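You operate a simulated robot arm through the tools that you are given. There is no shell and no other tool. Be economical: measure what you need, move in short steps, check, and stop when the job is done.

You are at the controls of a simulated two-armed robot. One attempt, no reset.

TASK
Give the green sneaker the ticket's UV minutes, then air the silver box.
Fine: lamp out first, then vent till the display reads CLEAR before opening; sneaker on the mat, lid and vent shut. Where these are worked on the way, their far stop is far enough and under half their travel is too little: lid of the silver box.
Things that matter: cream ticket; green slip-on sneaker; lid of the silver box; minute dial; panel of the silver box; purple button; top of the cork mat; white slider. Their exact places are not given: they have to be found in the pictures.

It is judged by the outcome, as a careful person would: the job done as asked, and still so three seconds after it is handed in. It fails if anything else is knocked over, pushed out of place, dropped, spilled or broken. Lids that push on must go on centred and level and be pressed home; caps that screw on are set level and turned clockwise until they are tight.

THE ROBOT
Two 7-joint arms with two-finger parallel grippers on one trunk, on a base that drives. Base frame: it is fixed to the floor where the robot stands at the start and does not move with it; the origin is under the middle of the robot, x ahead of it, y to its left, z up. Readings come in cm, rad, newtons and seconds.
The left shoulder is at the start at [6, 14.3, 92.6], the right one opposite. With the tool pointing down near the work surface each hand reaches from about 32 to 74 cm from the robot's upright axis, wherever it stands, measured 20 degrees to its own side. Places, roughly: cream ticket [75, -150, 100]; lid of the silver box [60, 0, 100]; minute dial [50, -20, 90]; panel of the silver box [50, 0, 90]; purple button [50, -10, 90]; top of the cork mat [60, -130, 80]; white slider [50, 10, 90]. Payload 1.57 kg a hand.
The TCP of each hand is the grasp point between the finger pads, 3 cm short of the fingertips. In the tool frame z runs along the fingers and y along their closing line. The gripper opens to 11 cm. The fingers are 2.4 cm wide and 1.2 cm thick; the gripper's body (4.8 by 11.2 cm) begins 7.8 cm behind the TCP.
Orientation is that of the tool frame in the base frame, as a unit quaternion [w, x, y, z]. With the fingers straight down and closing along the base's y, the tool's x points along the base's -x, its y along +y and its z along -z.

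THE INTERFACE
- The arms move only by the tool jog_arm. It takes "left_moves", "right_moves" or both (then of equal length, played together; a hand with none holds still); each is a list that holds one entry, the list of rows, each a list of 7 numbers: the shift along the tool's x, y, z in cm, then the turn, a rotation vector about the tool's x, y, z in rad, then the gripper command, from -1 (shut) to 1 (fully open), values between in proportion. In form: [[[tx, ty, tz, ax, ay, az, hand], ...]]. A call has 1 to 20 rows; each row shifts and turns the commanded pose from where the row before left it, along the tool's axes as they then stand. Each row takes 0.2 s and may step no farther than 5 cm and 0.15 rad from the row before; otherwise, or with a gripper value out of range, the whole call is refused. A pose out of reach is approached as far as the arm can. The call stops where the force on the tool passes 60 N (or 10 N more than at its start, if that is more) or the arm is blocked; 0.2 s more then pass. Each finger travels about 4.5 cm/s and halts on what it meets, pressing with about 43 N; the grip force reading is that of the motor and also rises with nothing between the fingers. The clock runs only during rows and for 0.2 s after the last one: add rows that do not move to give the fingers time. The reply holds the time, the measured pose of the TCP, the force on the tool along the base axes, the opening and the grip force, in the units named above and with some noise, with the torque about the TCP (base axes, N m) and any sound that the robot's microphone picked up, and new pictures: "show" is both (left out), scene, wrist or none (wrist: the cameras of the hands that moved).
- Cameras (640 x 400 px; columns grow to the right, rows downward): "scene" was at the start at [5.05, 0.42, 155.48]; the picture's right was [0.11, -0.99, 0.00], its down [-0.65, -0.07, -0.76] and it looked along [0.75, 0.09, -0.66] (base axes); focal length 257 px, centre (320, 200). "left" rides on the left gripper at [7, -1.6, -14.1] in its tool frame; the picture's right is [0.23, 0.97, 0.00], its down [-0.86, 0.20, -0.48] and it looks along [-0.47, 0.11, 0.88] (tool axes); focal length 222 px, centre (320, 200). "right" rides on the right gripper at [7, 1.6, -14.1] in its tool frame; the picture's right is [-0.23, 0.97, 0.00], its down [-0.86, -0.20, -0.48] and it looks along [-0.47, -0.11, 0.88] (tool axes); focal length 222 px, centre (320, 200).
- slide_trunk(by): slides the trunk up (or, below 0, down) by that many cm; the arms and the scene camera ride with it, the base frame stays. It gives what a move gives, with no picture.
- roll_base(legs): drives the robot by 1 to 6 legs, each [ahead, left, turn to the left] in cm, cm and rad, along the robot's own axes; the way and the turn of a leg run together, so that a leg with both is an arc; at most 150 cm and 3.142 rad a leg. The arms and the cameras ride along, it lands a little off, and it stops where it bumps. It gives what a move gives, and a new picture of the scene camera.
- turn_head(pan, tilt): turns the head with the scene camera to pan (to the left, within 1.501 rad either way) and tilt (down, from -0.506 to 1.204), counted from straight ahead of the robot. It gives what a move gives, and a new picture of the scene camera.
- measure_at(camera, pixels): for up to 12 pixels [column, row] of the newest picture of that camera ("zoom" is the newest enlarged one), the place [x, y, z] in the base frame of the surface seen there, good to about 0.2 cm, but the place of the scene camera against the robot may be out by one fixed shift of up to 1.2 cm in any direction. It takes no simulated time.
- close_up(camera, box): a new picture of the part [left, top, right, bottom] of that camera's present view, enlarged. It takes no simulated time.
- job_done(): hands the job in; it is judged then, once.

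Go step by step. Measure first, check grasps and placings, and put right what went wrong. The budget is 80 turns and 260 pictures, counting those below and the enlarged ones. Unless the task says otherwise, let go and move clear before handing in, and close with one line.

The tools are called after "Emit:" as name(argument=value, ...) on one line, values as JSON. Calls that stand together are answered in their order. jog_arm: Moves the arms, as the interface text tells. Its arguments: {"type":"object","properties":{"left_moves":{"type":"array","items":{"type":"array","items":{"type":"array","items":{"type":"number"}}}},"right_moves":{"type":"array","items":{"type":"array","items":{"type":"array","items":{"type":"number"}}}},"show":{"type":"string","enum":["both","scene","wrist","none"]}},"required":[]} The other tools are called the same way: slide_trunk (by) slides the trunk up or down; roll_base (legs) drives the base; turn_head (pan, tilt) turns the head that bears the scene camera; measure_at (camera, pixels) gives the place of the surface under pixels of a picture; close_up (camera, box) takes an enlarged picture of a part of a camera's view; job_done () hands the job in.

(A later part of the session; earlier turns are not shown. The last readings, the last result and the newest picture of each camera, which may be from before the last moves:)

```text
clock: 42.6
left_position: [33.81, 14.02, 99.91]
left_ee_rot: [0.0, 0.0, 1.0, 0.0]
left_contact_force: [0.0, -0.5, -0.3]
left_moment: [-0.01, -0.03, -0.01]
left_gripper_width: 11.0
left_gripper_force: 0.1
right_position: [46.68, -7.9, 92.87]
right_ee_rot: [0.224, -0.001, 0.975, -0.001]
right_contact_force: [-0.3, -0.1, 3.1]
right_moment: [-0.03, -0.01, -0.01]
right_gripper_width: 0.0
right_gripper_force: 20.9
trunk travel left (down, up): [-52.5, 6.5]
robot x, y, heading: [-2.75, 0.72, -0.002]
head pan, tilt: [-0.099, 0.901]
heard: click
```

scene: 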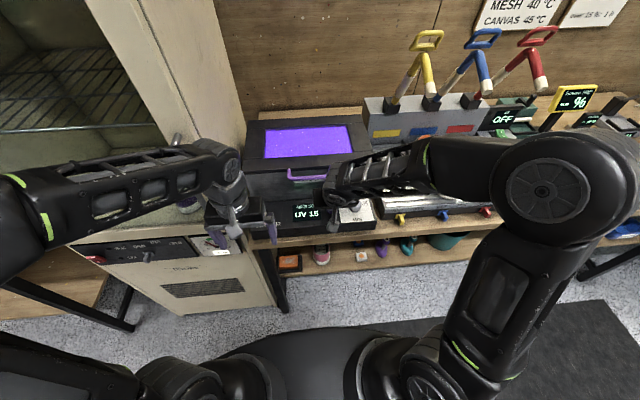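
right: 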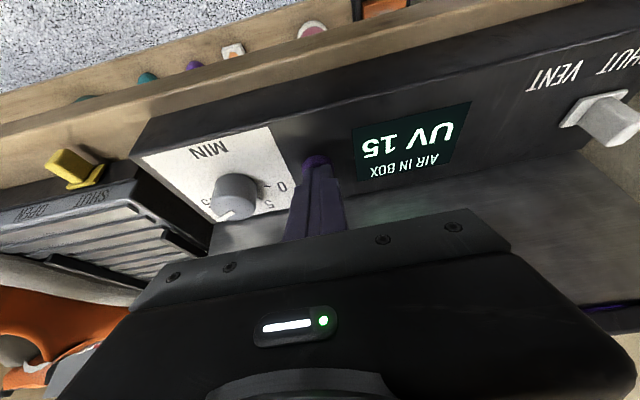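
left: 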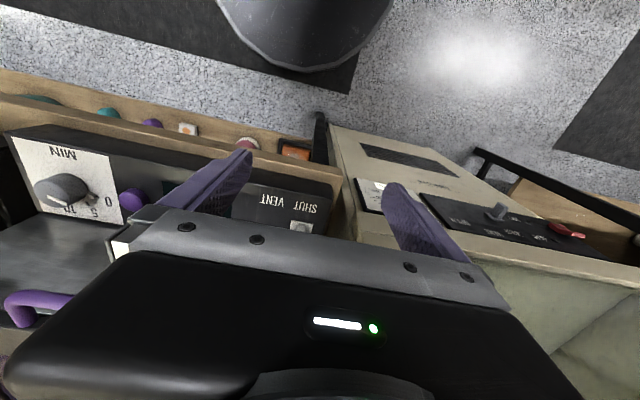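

Clicked: display "UV 15" and the window glows. I lift off and wait for the lamp to go out.

Emit:
jog_arm(right_moves=[[[-1.2, 0, -2.475, 0, 0, 0, -1], [-1.2, 0, -2.475, 0, 0, 0, -1], [1, 0, -2, 0, 0, 0, -1], [2, 0, -2, 0, 0, 0, -1], [0, 0, 0, 0, 0, 0, -1], [0, 0, 0, 0, 0, 0, -1], [0, 0, 0, 0, 0, 0, -1], [0, 0, 0, 0, 0, 0, -1], [0, 0, 0, 0, 0, 0, -1], [0, 0, 0, 0, 0, 0, -1], [0, 0, 0, 0, 0, 0, -1], [0, 0, 0, 0, 0, 0, -1], [0, 0, 0, 0, 0, 0, -1], [0, 0, 0, 0, 0, 0, -1], [0, 0, 0, 0, 0, 0, -1], [0, 0, 0, 0, 0, 0, -1], [0, 0, 0, 0, 0, 0, -1], [0, 0, 0, 0, 0, 0, -1]]], show="wrist")

```text
clock: 46.4
left_position: [33.75, 14.13, 99.91]
left_ee_rot: [0.0, 0.0, 1.0, 0.0]
left_contact_force: [-0.2, 0.1, 0.0]
left_moment: [0.02, 0.02, 0.02]
left_gripper_width: 10.99
left_gripper_force: 0.1
right_position: [42.08, -7.87, 100.64]
right_ee_rot: [0.224, 0.0, 0.975, -0.001]
right_contact_force: [-0.4, 1.2, 0.0]
right_moment: [0.02, 0.02, 0.01]
right_gripper_width: 0.0
right_gripper_force: 21.3
trunk travel left (down, up): [-52.5, 6.5]
robot x, y, heading: [-2.98, 0.73, -0.003]
head pan, tilt: [-0.099, 0.901]
```

right: 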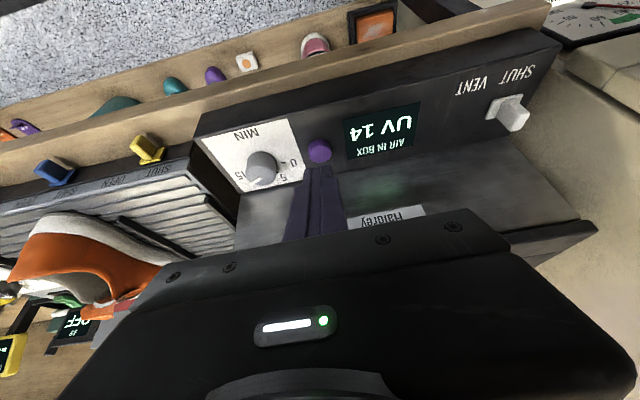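

The count went to 14 (≈4 s per minute). While it runs, I measure the slider surroundings and let time pass.

Emit:
measure_at(camera="right", pixels=[[493, 108], [512, 98], [529, 106], [515, 122], [505, 130], [498, 118], [555, 50], [530, 165], [600, 180], [590, 110], [560, 120], [475, 90]])

Emit:
close_up(camera="right", box=[440, 50, 600, 150])

Emit:
jog_arm(right_moves=[[[0, 0, 0, 0, 0, 0, -1], [0, 0, 0, 0, 0, 0, -1], [0, 0, 0, 0, 0, 0, -1], [0, 0, 0, 0, 0, 0, -1], [0, 0, 0, 0, 0, 0, -1], [0, 0, 0, 0, 0, 0, -1], [0, 0, 0, 0, 0, 0, -1], [0, 0, 0, 0, 0, 0, -1], [0, 0, 0, 0, 0, 0, -1], [0, 0, 0, 0, 0, 0, -1], [0, 0, 0, 0, 0, 0, -1], [0, 0, 0, 0, 0, 0, -1], [0, 0, 0, 0, 0, 0, -1], [0, 0, 0, 0, 0, 0, -1], [0, 0, 0, 0, 0, 0, -1], [0, 0, 0, 0, 0, 0, -1], [0, 0, 0, 0, 0, 0, -1], [0, 0, 0, 0, 0, 0, -1], [0, 0, 0, 0, 0, 0, -1], [0, 0, 0, 0, 0, 0, -1]]], show="none")

Emit:
jog_arm(right_moves=[[[0, 0, 0, 0, 0, 0, -1], [0, 0, 0, 0, 0, 0, -1], [0, 0, 0, 0, 0, 0, -1], [0, 0, 0, 0, 0, 0, -1], [0, 0, 0, 0, 0, 0, -1], [0, 0, 0, 0, 0, 0, -1], [0, 0, 0, 0, 0, 0, -1], [0, 0, 0, 0, 0, 0, -1], [0, 0, 0, 0, 0, 0, -1], [0, 0, 0, 0, 0, 0, -1], [0, 0, 0, 0, 0, 0, -1], [0, 0, 0, 0, 0, 0, -1], [0, 0, 0, 0, 0, 0, -1], [0, 0, 0, 0, 0, 0, -1], [0, 0, 0, 0, 0, 0, -1], [0, 0, 0, 0, 0, 0, -1], [0, 0, 0, 0, 0, 0, -1], [0, 0, 0, 0, 0, 0, -1], [0, 0, 0, 0, 0, 0, -1], [0, 0, 0, 0, 0, 0, -1]]], show="none")

Emit:
jog_arm(right_moves=[[[0, 0, 0, 0, 0, 0, -1], [0, 0, 0, 0, 0, 0, -1], [0, 0, 0, 0, 0, 0, -1], [0, 0, 0, 0, 0, 0, -1], [0, 0, 0, 0, 0, 0, -1], [0, 0, 0, 0, 0, 0, -1], [0, 0, 0, 0, 0, 0, -1], [0, 0, 0, 0, 0, 0, -1], [0, 0, 0, 0, 0, 0, -1], [0, 0, 0, 0, 0, 0, -1], [0, 0, 0, 0, 0, 0, -1], [0, 0, 0, 0, 0, 0, -1], [0, 0, 0, 0, 0, 0, -1], [0, 0, 0, 0, 0, 0, -1], [0, 0, 0, 0, 0, 0, -1], [0, 0, 0, 0, 0, 0, -1], [0, 0, 0, 0, 0, 0, -1], [0, 0, 0, 0, 0, 0, -1], [0, 0, 0, 0, 0, 0, -1], [0, 0, 0, 0, 0, 0, -1]]], show="wrist")

```text
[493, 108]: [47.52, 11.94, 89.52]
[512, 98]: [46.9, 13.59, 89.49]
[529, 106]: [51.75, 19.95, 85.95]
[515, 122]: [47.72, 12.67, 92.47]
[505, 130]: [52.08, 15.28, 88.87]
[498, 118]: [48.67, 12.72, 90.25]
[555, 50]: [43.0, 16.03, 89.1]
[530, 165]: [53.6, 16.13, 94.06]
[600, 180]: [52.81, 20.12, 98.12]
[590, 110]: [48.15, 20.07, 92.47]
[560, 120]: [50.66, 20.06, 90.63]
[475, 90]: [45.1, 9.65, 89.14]
```

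```text
4.00 times, centred on (520, 100) of right
```

zoom: 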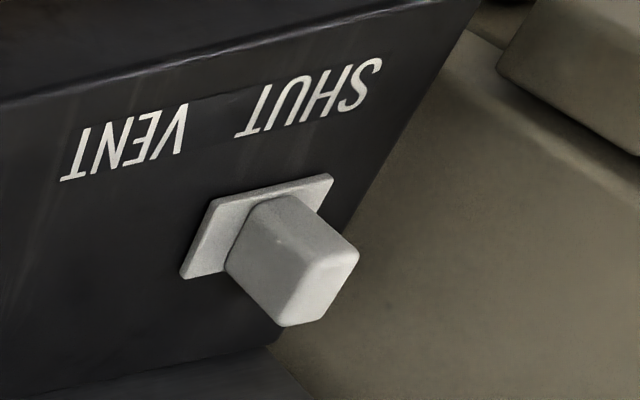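

```text
clock: 50.6
left_position: [33.84, 14.01, 99.95]
left_ee_rot: [0.001, 0.0, 1.0, -0.001]
left_contact_force: [-0.3, 0.1, 0.1]
left_moment: [-0.03, 0.01, 0.03]
left_gripper_width: 10.99
left_gripper_force: 0.0
right_position: [42.08, -7.91, 100.67]
right_ee_rot: [0.223, 0.001, 0.975, -0.001]
right_contact_force: [0.5, -0.6, -0.6]
right_moment: [0.0, 0.02, 0.02]
right_gripper_width: 0.0
right_gripper_force: 21.5
trunk travel left (down, up): [-52.5, 6.5]
robot x, y, heading: [-2.65, 0.87, -0.002]
head pan, tilt: [-0.099, 0.901]
```

```text
clock: 54.8
left_position: [33.82, 14.02, 100.01]
left_ee_rot: [0.0, 0.0, 1.0, 0.0]
left_contact_force: [0.3, -0.2, 0.0]
left_moment: [0.04, -0.01, 0.02]
left_gripper_width: 11.0
left_gripper_force: 0.1
right_position: [42.24, -7.89, 100.58]
right_ee_rot: [0.223, 0.001, 0.975, -0.001]
right_contact_force: [-0.7, 0.0, 0.8]
right_moment: [-0.01, -0.01, -0.01]
right_gripper_width: 0.01
right_gripper_force: 21.9
trunk travel left (down, up): [-52.5, 6.5]
robot x, y, heading: [-2.64, 0.56, 0.005]
head pan, tilt: [-0.099, 0.901]
```

```text
clock: 59.0
left_position: [33.87, 13.95, 100.02]
left_ee_rot: [0.001, 0.0, 1.0, 0.0]
left_contact_force: [-0.3, -0.1, 0.2]
left_moment: [0.0, 0.01, 0.03]
left_gripper_width: 11.0
left_gripper_force: 0.0
right_position: [42.08, -7.79, 100.64]
right_ee_rot: [0.223, -0.001, 0.975, -0.001]
right_contact_force: [0.4, -0.7, -0.4]
right_moment: [0.02, 0.0, 0.0]
right_gripper_width: 0.0
right_gripper_force: 21.4
trunk travel left (down, up): [-52.5, 6.5]
robot x, y, heading: [-3.03, 0.79, -0.002]
head pan, tilt: [-0.099, 0.901]
```

right: 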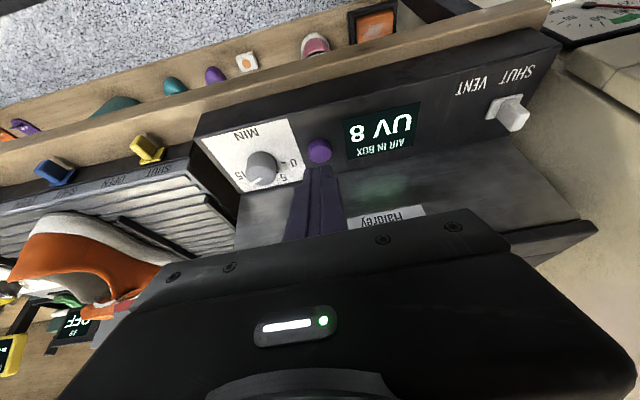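

Slider knob ≈(48,12.75), z 89.5–92.5, cabinet side at y=20. Timer at 8 (≈2 s/min). I bring the leaned left hand above the slider meanwhile.

Emit:
jog_arm(left_moves=[[[0, -1.2, 0, 0, 0, 0, -0.27], [0, 0, 0, 0, -0.15, 0, -0.27], [0, 0, 0, 0, -0.15, 0, -0.27], [0, 0, 0, 0, -0.15, 0, -0.27], [-2.97, 0, 1.435, 0, 0, 0, -0.27], [-2.97, 0, 1.435, 0, 0, 0, -0.27], [-2.97, 0, 1.435, 0, 0, 0, -0.27], [-2.97, 0, 1.435, 0, 0, 0, -0.27], [0, 0, 0, 0, 0, 0, -0.27]]])

```text
clock: 61.0
left_position: [47.18, 12.85, 99.82]
left_ee_rot: [0.223, 0.0, 0.975, 0.0]
left_contact_force: [-0.3, -0.3, 0.3]
left_moment: [0.0, -0.02, 0.02]
left_gripper_width: 4.03
left_gripper_force: 0.0
right_position: [42.08, -7.93, 100.85]
right_ee_rot: [0.224, 0.0, 0.975, -0.001]
right_contact_force: [1.2, -0.5, 0.5]
right_moment: [0.01, 0.01, 0.01]
right_gripper_width: 0.01
right_gripper_force: 21.2
trunk travel left (down, up): [-52.5, 6.5]
robot x, y, heading: [-2.96, 0.56, -0.0]
head pan, tilt: [-0.099, 0.901]
```

scene: 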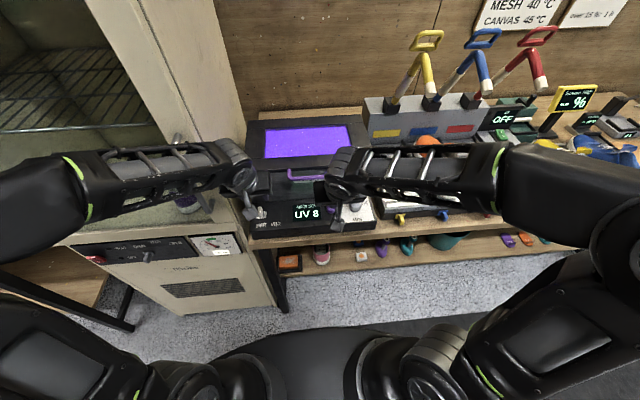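
left: 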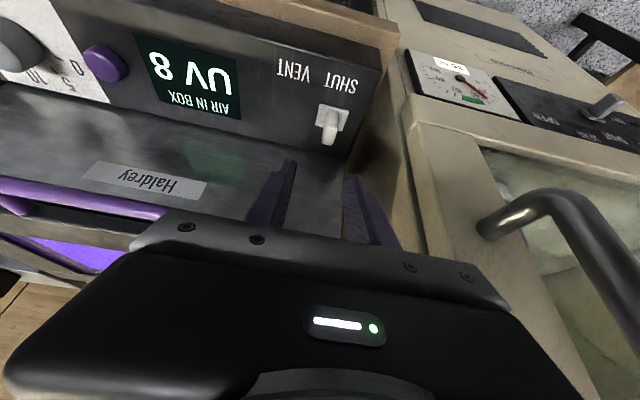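

The slider is at (330,120) in the left view. I measure it and wait for the lamp to go out.

Emit:
measure_at(camera="left", pixels=[[328, 140], [322, 135], [334, 135], [328, 128], [318, 118], [345, 118], [330, 108]])

Emit:
jog_arm(right_moves=[[[0, 0, 0, 0, 0, 0, -1], [0, 0, 0, 0, 0, 0, -1], [0, 0, 0, 0, 0, 0, -1], [0, 0, 0, 0, 0, 0, -1], [0, 0, 0, 0, 0, 0, -1], [0, 0, 0, 0, 0, 0, -1], [0, 0, 0, 0, 0, 0, -1], [0, 0, 0, 0, 0, 0, -1], [0, 0, 0, 0, 0, 0, -1], [0, 0, 0, 0, 0, 0, -1], [0, 0, 0, 0, 0, 0, -1], [0, 0, 0, 0, 0, 0, -1], [0, 0, 0, 0, 0, 0, -1], [0, 0, 0, 0, 0, 0, -1], [0, 0, 0, 0, 0, 0, -1], [0, 0, 0, 0, 0, 0, -1], [0, 0, 0, 0, 0, 0, -1], [0, 0, 0, 0, 0, 0, -1], [0, 0, 0, 0, 0, 0, -1], [0, 0, 0, 0, 0, 0, -1]]], show="none")

Emit:
jog_arm(right_moves=[[[0, 0, 0, 0, 0, 0, -1], [0, 0, 0, 0, 0, 0, -1], [0, 0, 0, 0, 0, 0, -1], [0, 0, 0, 0, 0, 0, -1], [0, 0, 0, 0, 0, 0, -1], [0, 0, 0, 0, 0, 0, -1], [0, 0, 0, 0, 0, 0, -1], [0, 0, 0, 0, 0, 0, -1], [0, 0, 0, 0, 0, 0, -1], [0, 0, 0, 0, 0, 0, -1], [0, 0, 0, 0, 0, 0, -1], [0, 0, 0, 0, 0, 0, -1], [0, 0, 0, 0, 0, 0, -1], [0, 0, 0, 0, 0, 0, -1], [0, 0, 0, 0, 0, 0, -1], [0, 0, 0, 0, 0, 0, -1], [0, 0, 0, 0, 0, 0, -1], [0, 0, 0, 0, 0, 0, -1], [0, 0, 0, 0, 0, 0, -1], [0, 0, 0, 0, 0, 0, -1]]], show="none")

Emit:
jog_arm(right_moves=[[[0, 0, 0, 0, 0, 0, -1], [0, 0, 0, 0, 0, 0, -1], [0, 0, 0, 0, 0, 0, -1], [0, 0, 0, 0, 0, 0, -1], [0, 0, 0, 0, 0, 0, -1], [0, 0, 0, 0, 0, 0, -1], [0, 0, 0, 0, 0, 0, -1], [0, 0, 0, 0, 0, 0, -1], [0, 0, 0, 0, 0, 0, -1], [0, 0, 0, 0, 0, 0, -1], [0, 0, 0, 0, 0, 0, -1], [0, 0, 0, 0, 0, 0, -1], [0, 0, 0, 0, 0, 0, -1], [0, 0, 0, 0, 0, 0, -1], [0, 0, 0, 0, 0, 0, -1], [0, 0, 0, 0, 0, 0, -1], [0, 0, 0, 0, 0, 0, -1], [0, 0, 0, 0, 0, 0, -1], [0, 0, 0, 0, 0, 0, -1], [0, 0, 0, 0, 0, 0, -1]]], show="none")

Emit:
jog_arm(left_moves=[[[0, 0, 0, 0, 0, 0, -0.27], [0, 0, 0, 0, 0, 0, -0.27], [0, 0, 0, 0, 0, 0, -0.27], [0, 0, 0, 0, 0, 0, -0.27], [0, 0, 0, 0, 0, 0, -0.27], [0, 0, 0, 0, 0, 0, -0.27], [0, 0, 0, 0, 0, 0, -0.27], [0, 0, 0, 0, 0, 0, -0.27], [0, 0, 0, 0, 0, 0, -0.27], [0, 0, 0, 0, 0, 0, -0.27], [0, 0, 0, 0, 0, 0, -0.27], [0, 0, 0, 0, 0, 0, -0.27]]], show="both")

```text
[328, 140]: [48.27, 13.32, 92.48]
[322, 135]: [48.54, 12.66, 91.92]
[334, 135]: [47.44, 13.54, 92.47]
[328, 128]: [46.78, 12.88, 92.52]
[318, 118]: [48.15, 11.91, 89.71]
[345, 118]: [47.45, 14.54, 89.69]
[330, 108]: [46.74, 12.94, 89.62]
```

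```text
clock: 65.2
left_position: [47.1, 12.83, 99.93]
left_ee_rot: [0.223, 0.0, 0.975, 0.0]
left_contact_force: [-0.6, 0.4, -0.1]
left_moment: [0.0, 0.0, -0.01]
left_gripper_width: 4.02
left_gripper_force: 0.0
right_position: [41.96, -7.85, 100.66]
right_ee_rot: [0.223, 0.0, 0.975, -0.002]
right_contact_force: [-0.9, 0.4, 0.2]
right_moment: [-0.02, -0.01, -0.01]
right_gripper_width: 0.0
right_gripper_force: 21.4
trunk travel left (down, up): [-52.5, 6.5]
robot x, y, heading: [-2.76, 0.88, 0.002]
head pan, tilt: [-0.099, 0.901]
```

```text
clock: 69.4
left_position: [47.07, 12.85, 99.83]
left_ee_rot: [0.223, 0.001, 0.975, 0.0]
left_contact_force: [-0.4, -0.5, -0.4]
left_moment: [0.0, 0.03, 0.02]
left_gripper_width: 4.03
left_gripper_force: 0.0
right_position: [42.01, -7.86, 100.66]
right_ee_rot: [0.224, 0.0, 0.975, -0.001]
right_contact_force: [0.2, 1.0, -0.2]
right_moment: [-0.01, 0.0, 0.01]
right_gripper_width: 0.01
right_gripper_force: 20.9
trunk travel left (down, up): [-52.5, 6.5]
robot x, y, heading: [-2.33, 1.05, 0.001]
head pan, tilt: [-0.099, 0.901]
```

```text
clock: 73.6
left_position: [47.02, 12.91, 99.84]
left_ee_rot: [0.223, 0.0, 0.975, 0.0]
left_contact_force: [-0.2, 1.3, -0.2]
left_moment: [-0.02, -0.01, -0.01]
left_gripper_width: 4.0
left_gripper_force: 0.0
right_position: [42.1, -7.83, 100.67]
right_ee_rot: [0.224, 0.0, 0.975, -0.001]
right_contact_force: [0.6, -0.7, -0.2]
right_moment: [-0.02, -0.01, 0.01]
right_gripper_width: 0.03
right_gripper_force: 21.1
trunk travel left (down, up): [-52.5, 6.5]
robot x, y, heading: [-2.67, 0.73, -0.001]
head pan, tilt: [-0.099, 0.901]
```

```text
clock: 76.2
left_position: [47.03, 12.86, 99.86]
left_ee_rot: [0.222, 0.0, 0.975, 0.0]
left_contact_force: [0.1, 0.4, -0.4]
left_moment: [-0.01, 0.0, 0.03]
left_gripper_width: 3.99
left_gripper_force: 0.1
right_position: [42.1, -7.89, 100.7]
right_ee_rot: [0.223, 0.0, 0.975, -0.002]
right_contact_force: [-0.3, -0.3, 0.1]
right_moment: [-0.02, 0.01, -0.01]
right_gripper_width: 0.0
right_gripper_force: 21.6
trunk travel left (down, up): [-52.5, 6.5]
robot x, y, heading: [-2.71, 0.21, -0.001]
head pan, tilt: [-0.099, 0.901]
```

scene: 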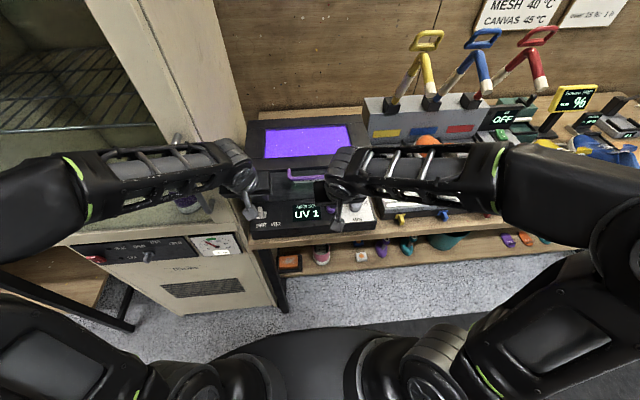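
left: 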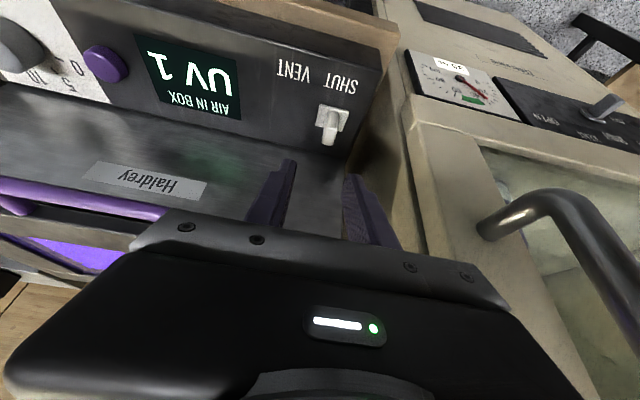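

"UV 1": nearly done. I wait 3 s more to confirm.

Emit:
jog_arm(left_moves=[[[0.25, 0.25, -0.12, 0, 0, 0, -0.27], [0, 0, 0, 0, 0, 0, -0.27], [0, 0, 0, 0, 0, 0, -0.27], [0, 0, 0, 0, 0, 0, -0.27], [0, 0, 0, 0, 0, 0, -0.27], [0, 0, 0, 0, 0, 0, -0.27], [0, 0, 0, 0, 0, 0, -0.27], [0, 0, 0, 0, 0, 0, -0.27], [0, 0, 0, 0, 0, 0, -0.27], [0, 0, 0, 0, 0, 0, -0.27], [0, 0, 0, 0, 0, 0, -0.27], [0, 0, 0, 0, 0, 0, -0.27]]], show="both")

```text
clock: 78.8
left_position: [46.76, 13.12, 99.88]
left_ee_rot: [0.224, 0.0, 0.975, 0.0]
left_contact_force: [-0.4, 1.2, 0.4]
left_moment: [-0.01, 0.02, -0.01]
left_gripper_width: 4.02
left_gripper_force: 0.1
right_position: [42.14, -7.84, 100.65]
right_ee_rot: [0.224, 0.0, 0.975, 0.0]
right_contact_force: [0.3, 0.6, 0.0]
right_moment: [0.04, 0.02, -0.03]
right_gripper_width: 0.0
right_gripper_force: 21.5
trunk travel left (down, up): [-52.5, 6.5]
robot x, y, heading: [-2.81, 0.81, 0.002]
head pan, tilt: [-0.099, 0.901]
```

scene: 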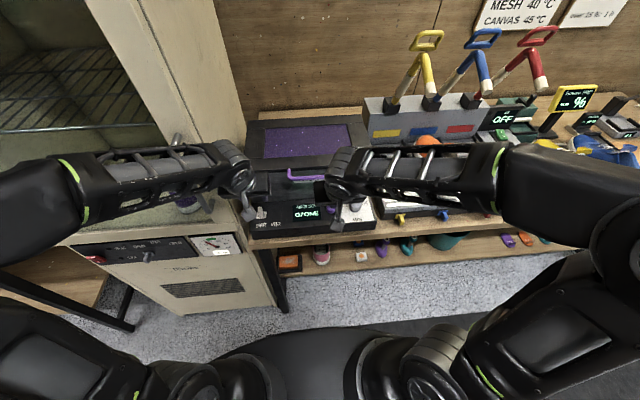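
left: 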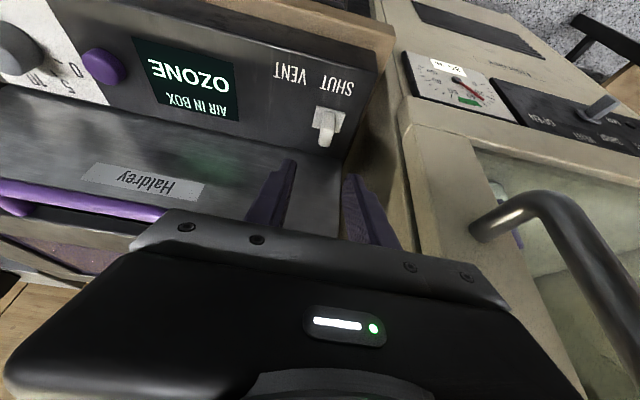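

Lamp is out and the display reads OZONE. I descend, grip the slider, and slide toward VENT (−y).

Emit:
jog_arm(left_moves=[[[0.74, 0, 1.525, 0, 0, 0, -0.27], [0.74, 0, 1.525, 0, 0, 0, -0.27], [0.74, 0, 1.525, 0, 0, 0, -0.27], [0.74, 0, 1.525, 0, 0, 0, -0.27], [0, 0, 0, 0, 0, 0, -0.27], [0, 0, 0, 0, 0, 0, -1], [0, 0, 0, 0, 0, 0, -1], [0, 0, 0, 0, 0, 0, -1], [0, 0, 0, 0, 0, 0, -1], [0, -0.5, 0, 0, 0, 0, -1], [0, -0.5, 0, 0, 0, 0, -1], [0, -0.5, 0, 0, 0, 0, -1], [0, -0.5, 0, 0, 0, 0, -1], [0, -0.5, 0, 0, 0, 0, -1], [0, -0.5, 0, 0, 0, 0, -1], [0, 0, 0, 0, 0, 0, -1]]], show="wrist")

```text
clock: 82.2
left_position: [46.8, 10.22, 93.18]
left_ee_rot: [0.223, -0.001, 0.975, 0.0]
left_contact_force: [1.8, 1.2, -2.1]
left_moment: [0.01, -0.52, -0.11]
left_gripper_width: 1.18
left_gripper_force: 29.0
right_position: [42.09, -7.79, 100.46]
right_ee_rot: [0.222, 0.0, 0.975, 0.0]
right_contact_force: [0.1, 0.5, 0.4]
right_moment: [-0.04, 0.01, 0.02]
right_gripper_width: 0.0
right_gripper_force: 21.3
trunk travel left (down, up): [-52.5, 6.5]
robot x, y, heading: [-2.82, 0.82, -0.004]
head pan, tilt: [-0.099, 0.901]
```

left: 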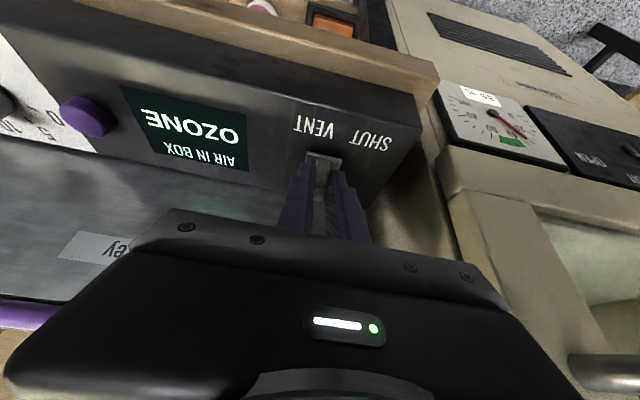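

The slider moved along 2.9 cm, low resistance. I continue until the stop.

Emit:
jog_arm(left_moves=[[[0, -0.3, 0, 0, 0, 0, -1], [0, -0.3, 0, 0, 0, 0, -1], [0, -0.3, 0, 0, 0, 0, -1], [0, -0.3, 0, 0, 0, 0, -1], [0, 0, 0, 0, 0, 0, -1]]], show="wrist")

```text
clock: 83.4
left_position: [46.7, 8.85, 93.13]
left_ee_rot: [0.222, 0.0, 0.975, 0.0]
left_contact_force: [1.9, 0.2, -7.5]
left_moment: [0.05, -0.62, -0.07]
left_gripper_width: 1.19
left_gripper_force: 29.3
right_position: [41.98, -7.86, 100.57]
right_ee_rot: [0.222, 0.001, 0.975, -0.002]
right_contact_force: [0.1, 0.0, -0.4]
right_moment: [-0.03, 0.0, 0.04]
right_gripper_width: 0.0
right_gripper_force: 21.3
trunk travel left (down, up): [-52.5, 6.5]
robot x, y, heading: [-2.57, 0.52, -0.0]
head pan, tilt: [-0.099, 0.901]
```

left: 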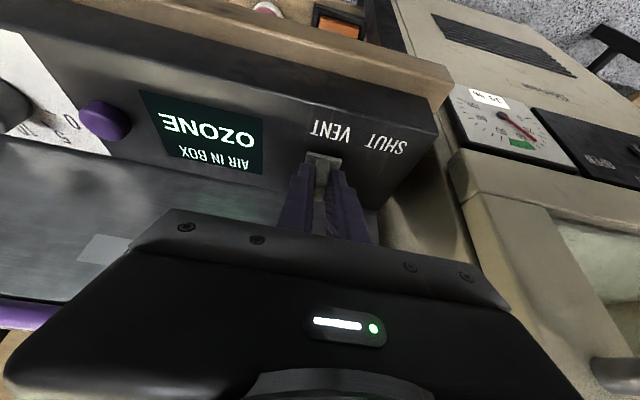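

Emit:
jog_arm(left_moves=[[[0, -0.3, 0, 0, 0, 0, -1], [0, -0.3, 0, 0, 0, 0, -1], [0, -0.3, 0, 0, 0, 0, -1], [0, -0.3, 0, 0, 0, 0, -1], [0, 0, 0, 0, 0, 0, -1]]], show="wrist")

Emit:
close_up(camera="left", box=[240, 100, 420, 220])

```text
clock: 84.6
left_position: [46.88, 8.71, 93.03]
left_ee_rot: [0.222, -0.005, 0.975, 0.004]
left_contact_force: [2.5, 39.4, 2.2]
left_moment: [0.6, -0.72, -0.04]
left_gripper_width: 1.19
left_gripper_force: 29.2
right_position: [42.06, -7.44, 100.78]
right_ee_rot: [0.223, -0.001, 0.975, -0.003]
right_contact_force: [-0.3, -0.1, 1.3]
right_moment: [0.0, 0.01, 0.02]
right_gripper_width: 0.01
right_gripper_force: 21.7
trunk travel left (down, up): [-52.5, 6.5]
robot x, y, heading: [-2.49, 0.29, 0.002]
head pan, tilt: [-0.099, 0.901]
```

left: 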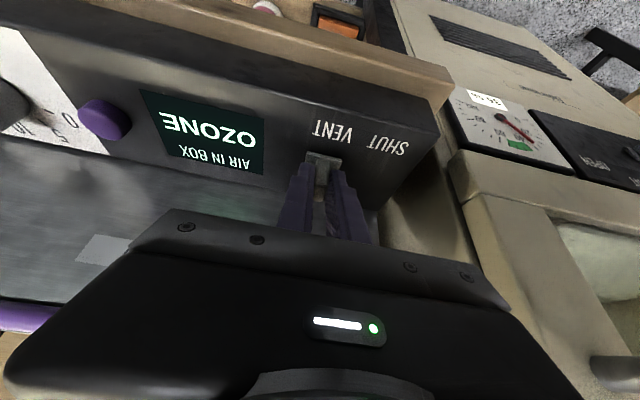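

```text
3.33 times, centred on (330, 160) of left
```

zoom: 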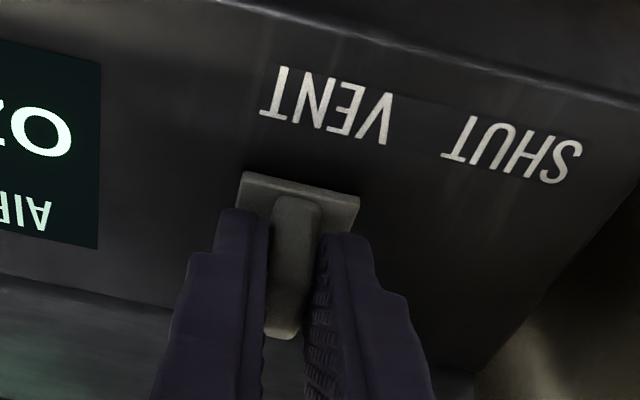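

Slider hit its stop (39 N, y≈8.7). I relax, release and lift, then wait for CLEAR.

Emit:
jog_arm(left_moves=[[[0, 0.5, 0, 0, 0, 0, -1], [0, 0.5, 0, 0, 0, 0, -1], [0, 0, 0, 0, 0, 0, -0.4], [0, 0, 0, 0, 0, 0, -0.4], [-0.74, 0, -1.525, 0, 0, 0, -0.4], [-0.74, 0, -1.525, 0, 0, 0, -0.4], [-0.74, 0, -1.525, 0, 0, 0, -0.4], [-0.74, 0, -1.525, 0, 0, 0, -0.4], [2, 0, -2, 0, 0, 0, -0.4], [2.7, 0, -1.3, 0, 0, 0, -0.4], [2.7, 0, -1.3, 0, 0, 0, -0.4], [0, 0, 0, 0, 0, 0, -0.4]]])

Emit:
measure_at(camera="scene", pixels=[[260, 122], [345, 117], [250, 118], [262, 157], [352, 152], [245, 167], [370, 160], [300, 120], [305, 173], [290, 178], [330, 176], [365, 122]])

Emit:
close_up(camera="scene", box=[230, 100, 390, 240])

```text
clock: 87.2
left_position: [38.29, 8.53, 100.88]
left_ee_rot: [0.224, 0.0, 0.975, -0.001]
left_contact_force: [0.5, -0.5, 0.0]
left_moment: [0.02, 0.02, 0.0]
left_gripper_width: 3.28
left_gripper_force: 0.1
right_position: [42.08, -7.88, 100.66]
right_ee_rot: [0.223, 0.0, 0.975, 0.0]
right_contact_force: [1.4, 0.5, 0.3]
right_moment: [0.04, 0.0, 0.03]
right_gripper_width: 0.0
right_gripper_force: 21.4
trunk travel left (down, up): [-52.5, 6.5]
robot x, y, heading: [-3.23, 0.84, 0.0]
head pan, tilt: [-0.099, 0.901]
```

scene: 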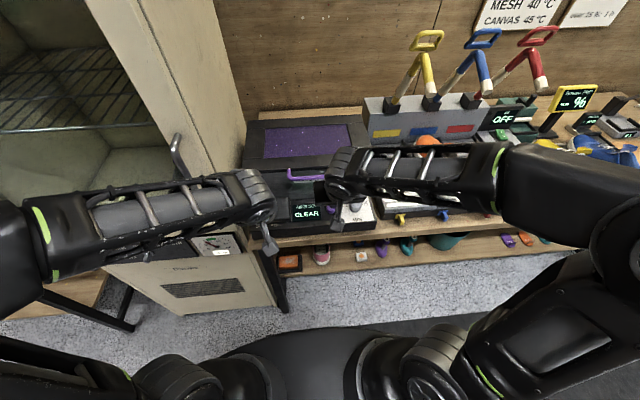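
left: 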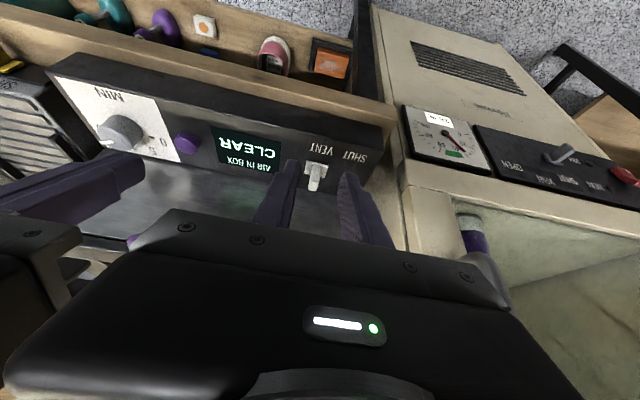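

```text
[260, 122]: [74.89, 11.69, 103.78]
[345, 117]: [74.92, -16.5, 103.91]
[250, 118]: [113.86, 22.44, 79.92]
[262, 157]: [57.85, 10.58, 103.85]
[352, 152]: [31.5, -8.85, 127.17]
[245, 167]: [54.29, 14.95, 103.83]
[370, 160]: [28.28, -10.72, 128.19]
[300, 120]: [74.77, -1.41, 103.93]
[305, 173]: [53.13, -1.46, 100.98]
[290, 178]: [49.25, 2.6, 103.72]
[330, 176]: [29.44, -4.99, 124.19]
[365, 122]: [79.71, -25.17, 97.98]
```

```text
2.86 times, centred on (310, 170) of scene
```

zoom: 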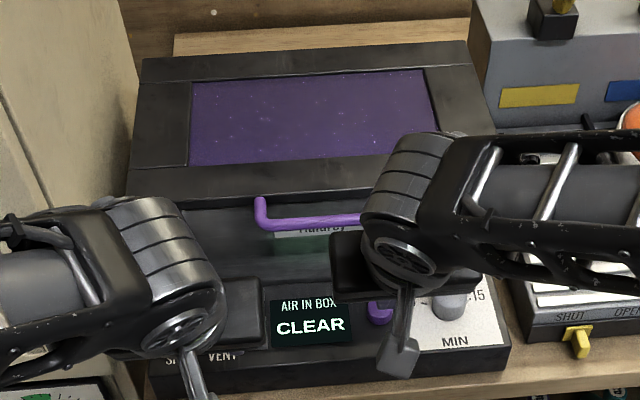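

The display already reads CLEAR. To open the lid I'll cage the handle bar (x≈49.3, y −9…2, z≈103.2) with the left hand pointing forward, fingers above and below; first the right hand moves aside and the left hand re-orients.

Emit:
jog_arm(right_moves=[[[2, -4, -2, 0, 0, 0, -1], [2, -4, -2, 0, 0, 0, -1], [0, -4, 0, 0, 0, 0, -1], [0, -4, 0, 0, 0, 0, -1], [0, 0, 0, 0, 0, 0, -1]]], show="none")

Emit:
jog_arm(left_moves=[[[2.7, -3, -1.3, 0, 0, 0, -0.4], [0, -3, 0, 0, -0.15, 0, -0.4], [0, 0, 0, 0, -0.15, 0, -0.4], [0, 0, 0, 0, -0.15, 0, -0.4], [0, 0, 0, 0, -0.15, 0, -0.4], [0, 0, 0, 0, 0, 0.143, -0.4], [0, 0, 0, 0, 0, 0.143, -0.4], [0, 0, 0, 0, 0, 0.143, -0.4], [0, 0, 0, 0, 0, 0.143, -0.4], [0, 0, 0, 0, 0, 0.143, -0.4], [0, 0, 0, 0, 0, 0.143, -0.4], [0, 0, 0, 0, 0, 0.143, -0.4], [0, 0, 0, 0, 0, 0.143, -0.4], [0, 0, 0, 0, 0, 0.143, -0.4], [0, 0, 0, 0, 0, 0.143, -0.4], [0, 0, 0, 0, 0, 0.143, -0.4], [0, 0, 0, 0, 0, 0, -0.4]]])

```text
clock: 88.4
left_position: [38.3, 8.59, 100.78]
left_ee_rot: [0.223, 0.0, 0.975, 0.0]
left_contact_force: [0.0, 0.5, -0.4]
left_moment: [-0.01, 0.01, 0.0]
left_gripper_width: 3.33
left_gripper_force: 0.0
right_position: [36.89, -23.85, 102.57]
right_ee_rot: [0.223, 0.0, 0.975, -0.001]
right_contact_force: [-0.5, -0.5, -0.3]
right_moment: [-0.01, -0.03, -0.01]
right_gripper_width: 0.02
right_gripper_force: 21.3
trunk travel left (down, up): [-52.5, 6.5]
robot x, y, heading: [-2.31, 1.0, -0.001]
head pan, tilt: [-0.099, 0.901]
```

```text
clock: 92.0
left_position: [37.27, -0.37, 101.97]
left_ee_rot: [0.353, 0.614, 0.61, 0.355]
left_contact_force: [-0.2, -0.1, -0.1]
left_moment: [0.01, 0.02, -0.01]
left_gripper_width: 3.31
left_gripper_force: 0.0
left hand out of reach, approached as far as the arm can: row 4, 5
right_position: [36.95, -23.89, 102.62]
right_ee_rot: [0.223, 0.0, 0.975, 0.0]
right_contact_force: [0.0, 0.3, -0.3]
right_moment: [-0.04, -0.03, -0.01]
right_gripper_width: 0.0
right_gripper_force: 21.3
trunk travel left (down, up): [-52.5, 6.5]
robot x, y, heading: [-3.12, 0.83, 0.002]
head pan, tilt: [-0.099, 0.901]
```

scene: 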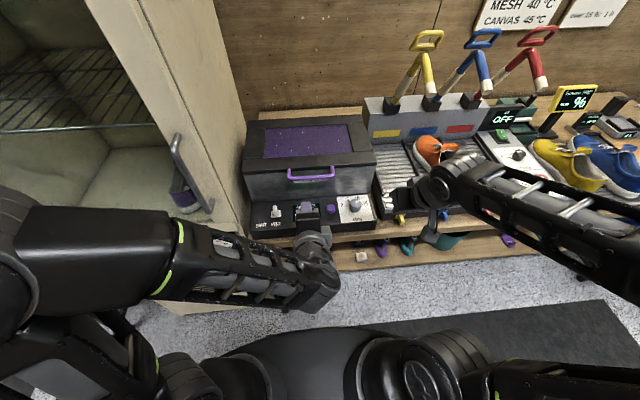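
left: 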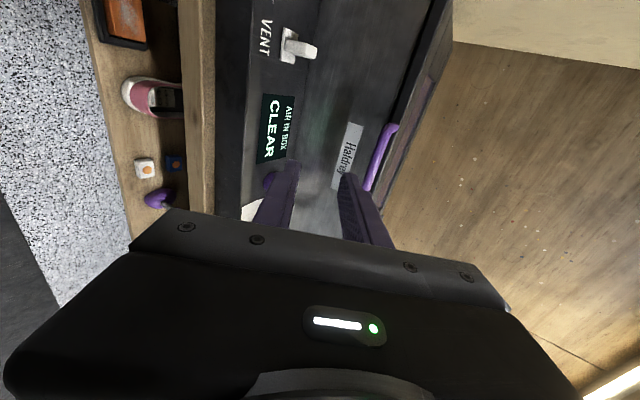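

The left hand is now oriented well; the handle bar shows at (380,155). I measure it from this camera.

Emit:
measure_at(camera="left", pixels=[[391, 128], [384, 142], [378, 160], [371, 178], [374, 160], [383, 160], [368, 188], [396, 128]])

Emit:
close_up(camera="left", box=[320, 100, 440, 220])

```text
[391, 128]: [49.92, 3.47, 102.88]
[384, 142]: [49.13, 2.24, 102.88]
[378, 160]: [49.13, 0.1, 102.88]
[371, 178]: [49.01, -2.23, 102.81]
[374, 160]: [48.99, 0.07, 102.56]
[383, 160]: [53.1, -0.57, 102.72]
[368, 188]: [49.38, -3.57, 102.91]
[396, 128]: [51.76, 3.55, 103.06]
```

```text
3.33 times, centred on (380, 160) of left
```

zoom: 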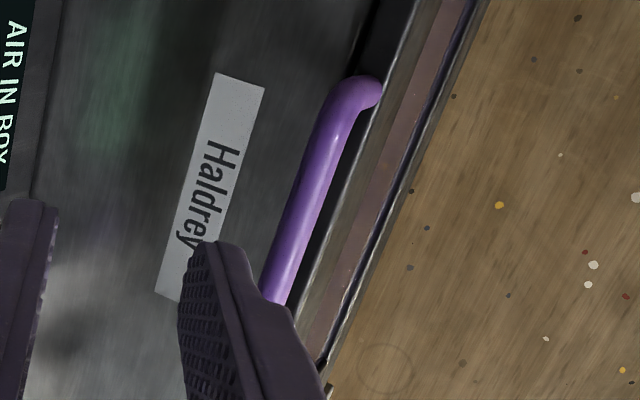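

Bar centre ≈(49.4, 102.9). I raise the trunk fully (helps the reach for the opened lid), then approach along the finger direction to cage the bar.

Emit:
slide_trunk(by=6.4)

Emit:
jog_arm(left_moves=[[[-1.1, 1.36, 1.81, 0, 0, 0, -0.4], [0, 0, 2.5, 0, 0, 0, -0.4], [0, 0, 2.5, 0, 0, 0, -0.4], [0, 0, 0, 0, 0, 0, -0.4]]], show="wrist")

```text
clock: 93.0
left_position: [37.2, -0.35, 108.45]
left_ee_rot: [0.353, 0.613, 0.611, 0.355]
left_contact_force: [0.4, 0.6, 0.0]
left_moment: [-0.03, -0.03, -0.01]
left_gripper_width: 3.3
left_gripper_force: 0.1
right_position: [36.9, -23.89, 109.17]
right_ee_rot: [0.223, 0.0, 0.975, 0.0]
right_contact_force: [-0.1, -0.7, -0.1]
right_moment: [0.0, -0.03, 0.03]
right_gripper_width: 0.01
right_gripper_force: 21.6
trunk travel left (down, up): [-58.9, 0.1]
robot x, y, heading: [-2.94, 0.86, 0.001]
head pan, tilt: [-0.099, 0.901]
```

```text
clock: 94.0
left_position: [43.9, -1.52, 106.13]
left_ee_rot: [0.354, 0.612, 0.611, 0.355]
left_contact_force: [-0.5, -0.1, -0.3]
left_moment: [0.02, -0.01, 0.02]
left_gripper_width: 3.28
left_gripper_force: 0.1
right_position: [36.81, -23.89, 109.03]
right_ee_rot: [0.223, 0.0, 0.975, 0.0]
right_contact_force: [0.5, -0.1, -0.6]
right_moment: [0.02, -0.02, 0.02]
right_gripper_width: 0.02
right_gripper_force: 21.0
trunk travel left (down, up): [-58.9, 0.1]
robot x, y, heading: [-3.11, 0.58, 0.007]
head pan, tilt: [-0.099, 0.901]
```

left: 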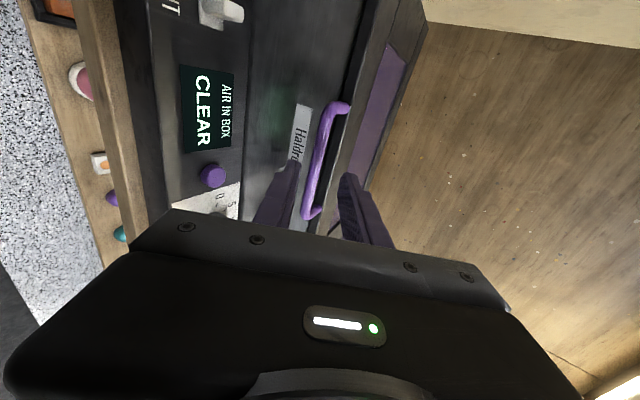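

Emit:
measure_at(camera="left", pixels=[[322, 140], [318, 160], [313, 180], [308, 200], [350, 180], [375, 190]])

Emit:
close_up(camera="left", box=[240, 90, 420, 240])

```text
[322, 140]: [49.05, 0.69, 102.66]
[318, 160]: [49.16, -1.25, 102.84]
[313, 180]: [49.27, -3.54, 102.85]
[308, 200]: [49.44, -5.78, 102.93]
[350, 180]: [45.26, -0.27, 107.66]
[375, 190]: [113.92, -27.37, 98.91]
```

```text
2.67 times, centred on (330, 165) of left
```

zoom: 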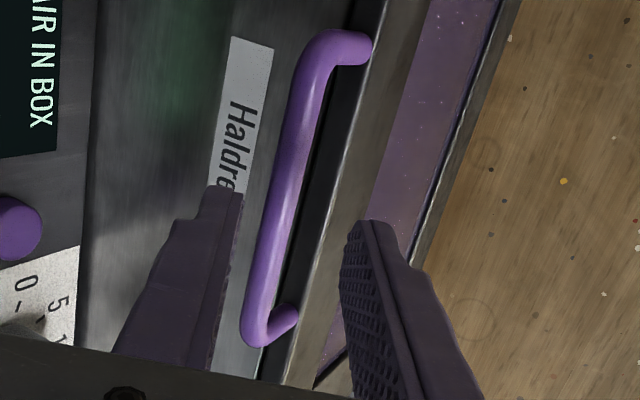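

The bar is centred between the open fingers. I move in 5 cm, close to a loose cage, and lift along the lid's arc to about 40°.

Emit:
jog_arm(left_moves=[[[0, 0, 2.5, 0, 0, 0, -0.4], [0, 0, 2.5, 0, 0, 0, -0.4], [0, 0, 0, 0, 0, 0, -0.67], [0, 0, 0, 0, 0, 0, -0.67], [0, 1.701, -0.875, 0, 0, 0, -0.67], [0, 1.756, -0.755, 0, 0, 0, -0.67], [0, 1.806, -0.63, 0, 0, 0, -0.67], [0, 1.845, -0.503, 0, 0, 0, -0.67], [0, 1.875, -0.373, 0, 0, 0, -0.67], [0, 1.898, -0.241, 0, 0, 0, -0.67], [0, 1.909, -0.108, 0, 0, 0, -0.67], [0, 1.913, 0.026, 0, 0, 0, -0.67], [0, 1.906, 0.158, 0, 0, 0, -0.67], [0, 1.89, 0.291, 0, 0, 0, -0.67], [0, 0, 0, 0, 0, 0, -0.67]]])

```text
clock: 97.2
left_position: [54.76, -1.65, 121.31]
left_ee_rot: [0.354, 0.613, 0.612, 0.354]
left_contact_force: [-1.5, -0.7, -2.0]
left_moment: [0.02, -0.01, -0.04]
left_gripper_width: 1.94
left_gripper_force: 1.0
right_position: [37.08, -23.9, 108.97]
right_ee_rot: [0.224, 0.0, 0.975, 0.0]
right_contact_force: [-0.8, 0.0, 0.0]
right_moment: [-0.02, 0.0, 0.03]
right_gripper_width: 0.0
right_gripper_force: 21.7
trunk travel left (down, up): [-58.9, 0.1]
robot x, y, heading: [-2.74, 0.66, -0.002]
head pan, tilt: [-0.099, 0.901]
```

scene: 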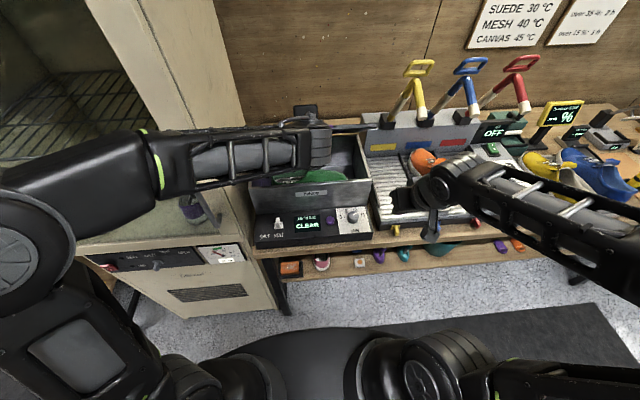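
left: 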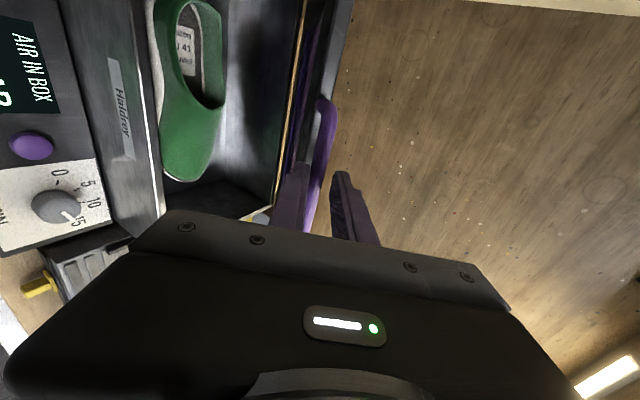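

The lid is at ≈40° and the green sneaker lies inside. I continue along the arc to ≈72°.

Emit:
jog_arm(left_moves=[[[0, 1.866, 0.422, 0, 0, 0, -0.67], [0, 1.831, 0.552, 0, 0, 0, -0.67], [0, 1.788, 0.677, 0, 0, 0, -0.67], [0, 1.737, 0.802, 0, 0, 0, -0.67], [0, 1.677, 0.92, 0, 0, 0, -0.67], [0, 1.608, 1.034, 0, 0, 0, -0.67], [0, 1.532, 1.144, 0, 0, 0, -0.67], [0, 1.449, 1.248, 0, 0, 0, -0.67], [0, 0, 0, 0, 0, 0, -0.67]]])

```text
clock: 99.2
left_position: [67.32, -1.73, 129.61]
left_ee_rot: [0.353, 0.613, 0.611, 0.355]
left_contact_force: [-0.4, 0.4, -1.8]
left_moment: [0.02, 0.02, -0.04]
left_gripper_width: 1.92
left_gripper_force: 0.3
right_position: [36.9, -23.89, 109.08]
right_ee_rot: [0.223, 0.0, 0.975, 0.0]
right_contact_force: [0.2, -0.3, 0.5]
right_moment: [-0.02, -0.03, -0.03]
right_gripper_width: 0.0
right_gripper_force: 21.4
trunk travel left (down, up): [-58.9, 0.1]
robot x, y, heading: [-2.62, 0.73, 0.002]
head pan, tilt: [-0.099, 0.901]
```

scene: 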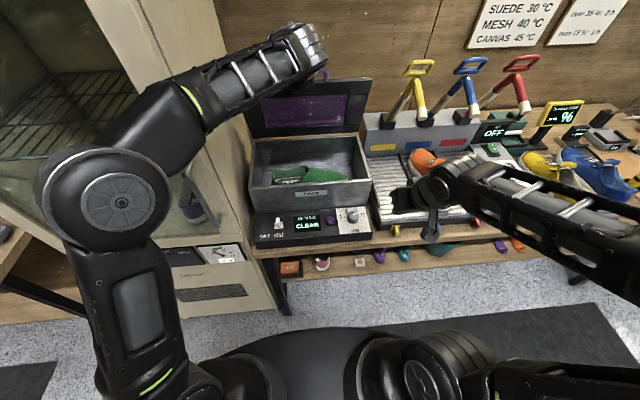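
left: 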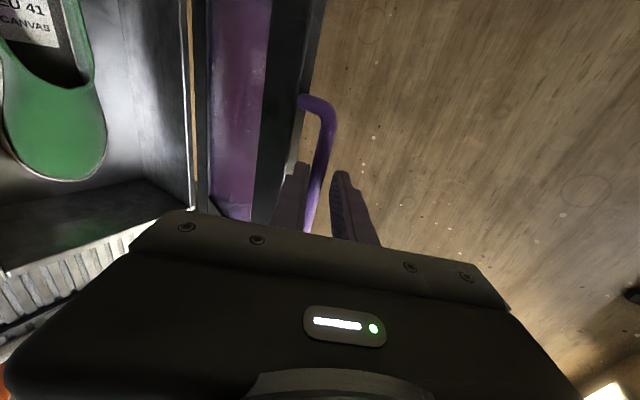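

Going well. I continue to about 88°–96°, stopping at resistance.

Emit:
jog_arm(left_moves=[[[0, 1.358, 1.347, 0, 0, 0, -0.67], [0, 1.261, 1.438, 0, 0, 0, -0.67], [0, 1.157, 1.523, 0, 0, 0, -0.67], [0, 1.049, 1.6, 0, 0, 0, -0.67], [0, 0.934, 1.668, 0, 0, 0, -0.67], [0, 0, 0, 0, 0, 0, -0.67]]])

```text
clock: 100.6
left_position: [76.67, -1.62, 130.93]
left_ee_rot: [0.354, 0.612, 0.612, 0.355]
left_contact_force: [0.1, -0.3, -0.4]
left_moment: [0.0, -0.01, -0.03]
left_gripper_width: 1.81
left_gripper_force: 0.1
right_position: [37.0, -23.94, 109.07]
right_ee_rot: [0.223, 0.0, 0.975, -0.001]
right_contact_force: [0.0, 0.0, 0.1]
right_moment: [0.01, -0.01, 0.03]
right_gripper_width: 0.02
right_gripper_force: 21.5
trunk travel left (down, up): [-58.9, 0.1]
robot x, y, heading: [-2.84, 0.82, 0.006]
head pan, tilt: [-0.099, 0.901]
```

scene: 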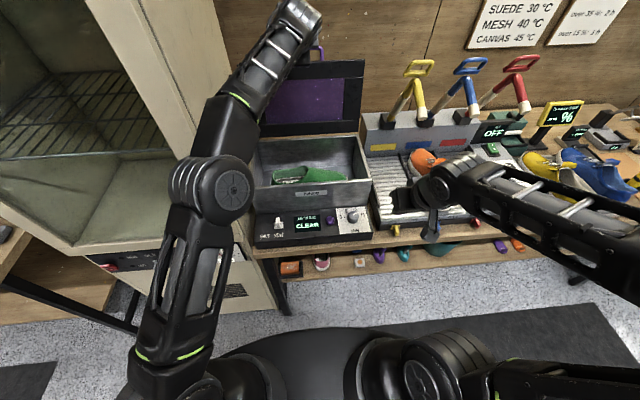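
left: 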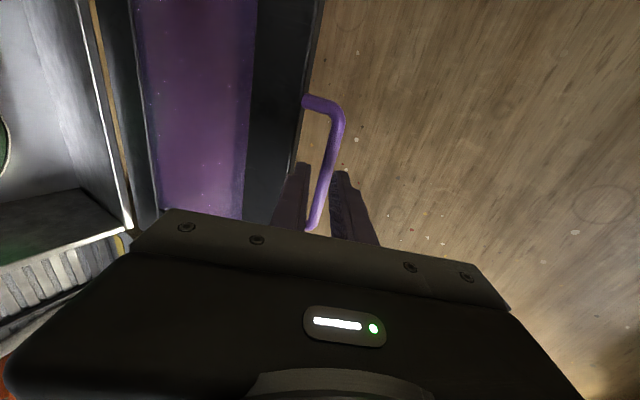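

Emit:
jog_arm(left_moves=[[[0, 0.815, 1.73, 0, 0, 0, -0.67], [0, 0.693, 1.782, 0, 0, 0, -0.67], [0, 0.568, 1.828, 0, 0, 0, -0.67], [0, 0, 0, 0, 0, 0, -0.67]]])

```text
clock: 101.6
left_position: [78.48, -0.65, 129.53]
left_ee_rot: [0.355, 0.611, 0.612, 0.356]
left_contact_force: [2.6, -0.9, 11.9]
left_moment: [0.08, -0.38, -0.11]
left_gripper_width: 2.91
left_gripper_force: 6.7
left hand out of reach, approached as far as the arm can: row 1, 2, 3
right_position: [36.91, -23.84, 109.2]
right_ee_rot: [0.223, 0.001, 0.975, 0.0]
right_contact_force: [-0.4, -0.5, 0.0]
right_moment: [-0.04, 0.0, -0.03]
right_gripper_width: 0.0
right_gripper_force: 20.9
trunk travel left (down, up): [-58.9, 0.1]
robot x, y, heading: [-2.73, 0.51, 0.001]
head pan, tilt: [-0.099, 0.901]
```

scene: 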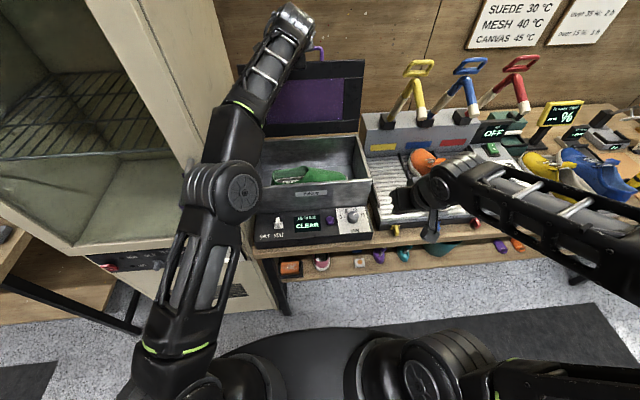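
left: 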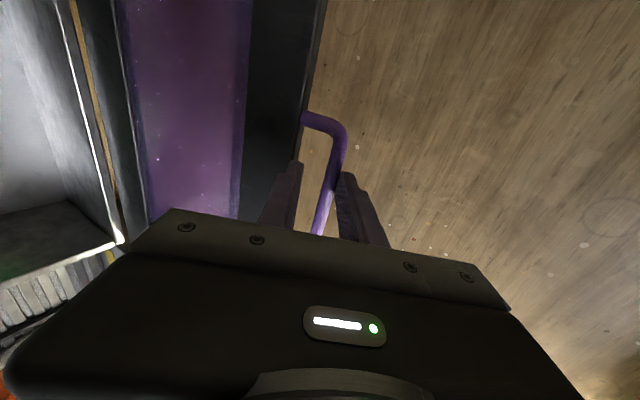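

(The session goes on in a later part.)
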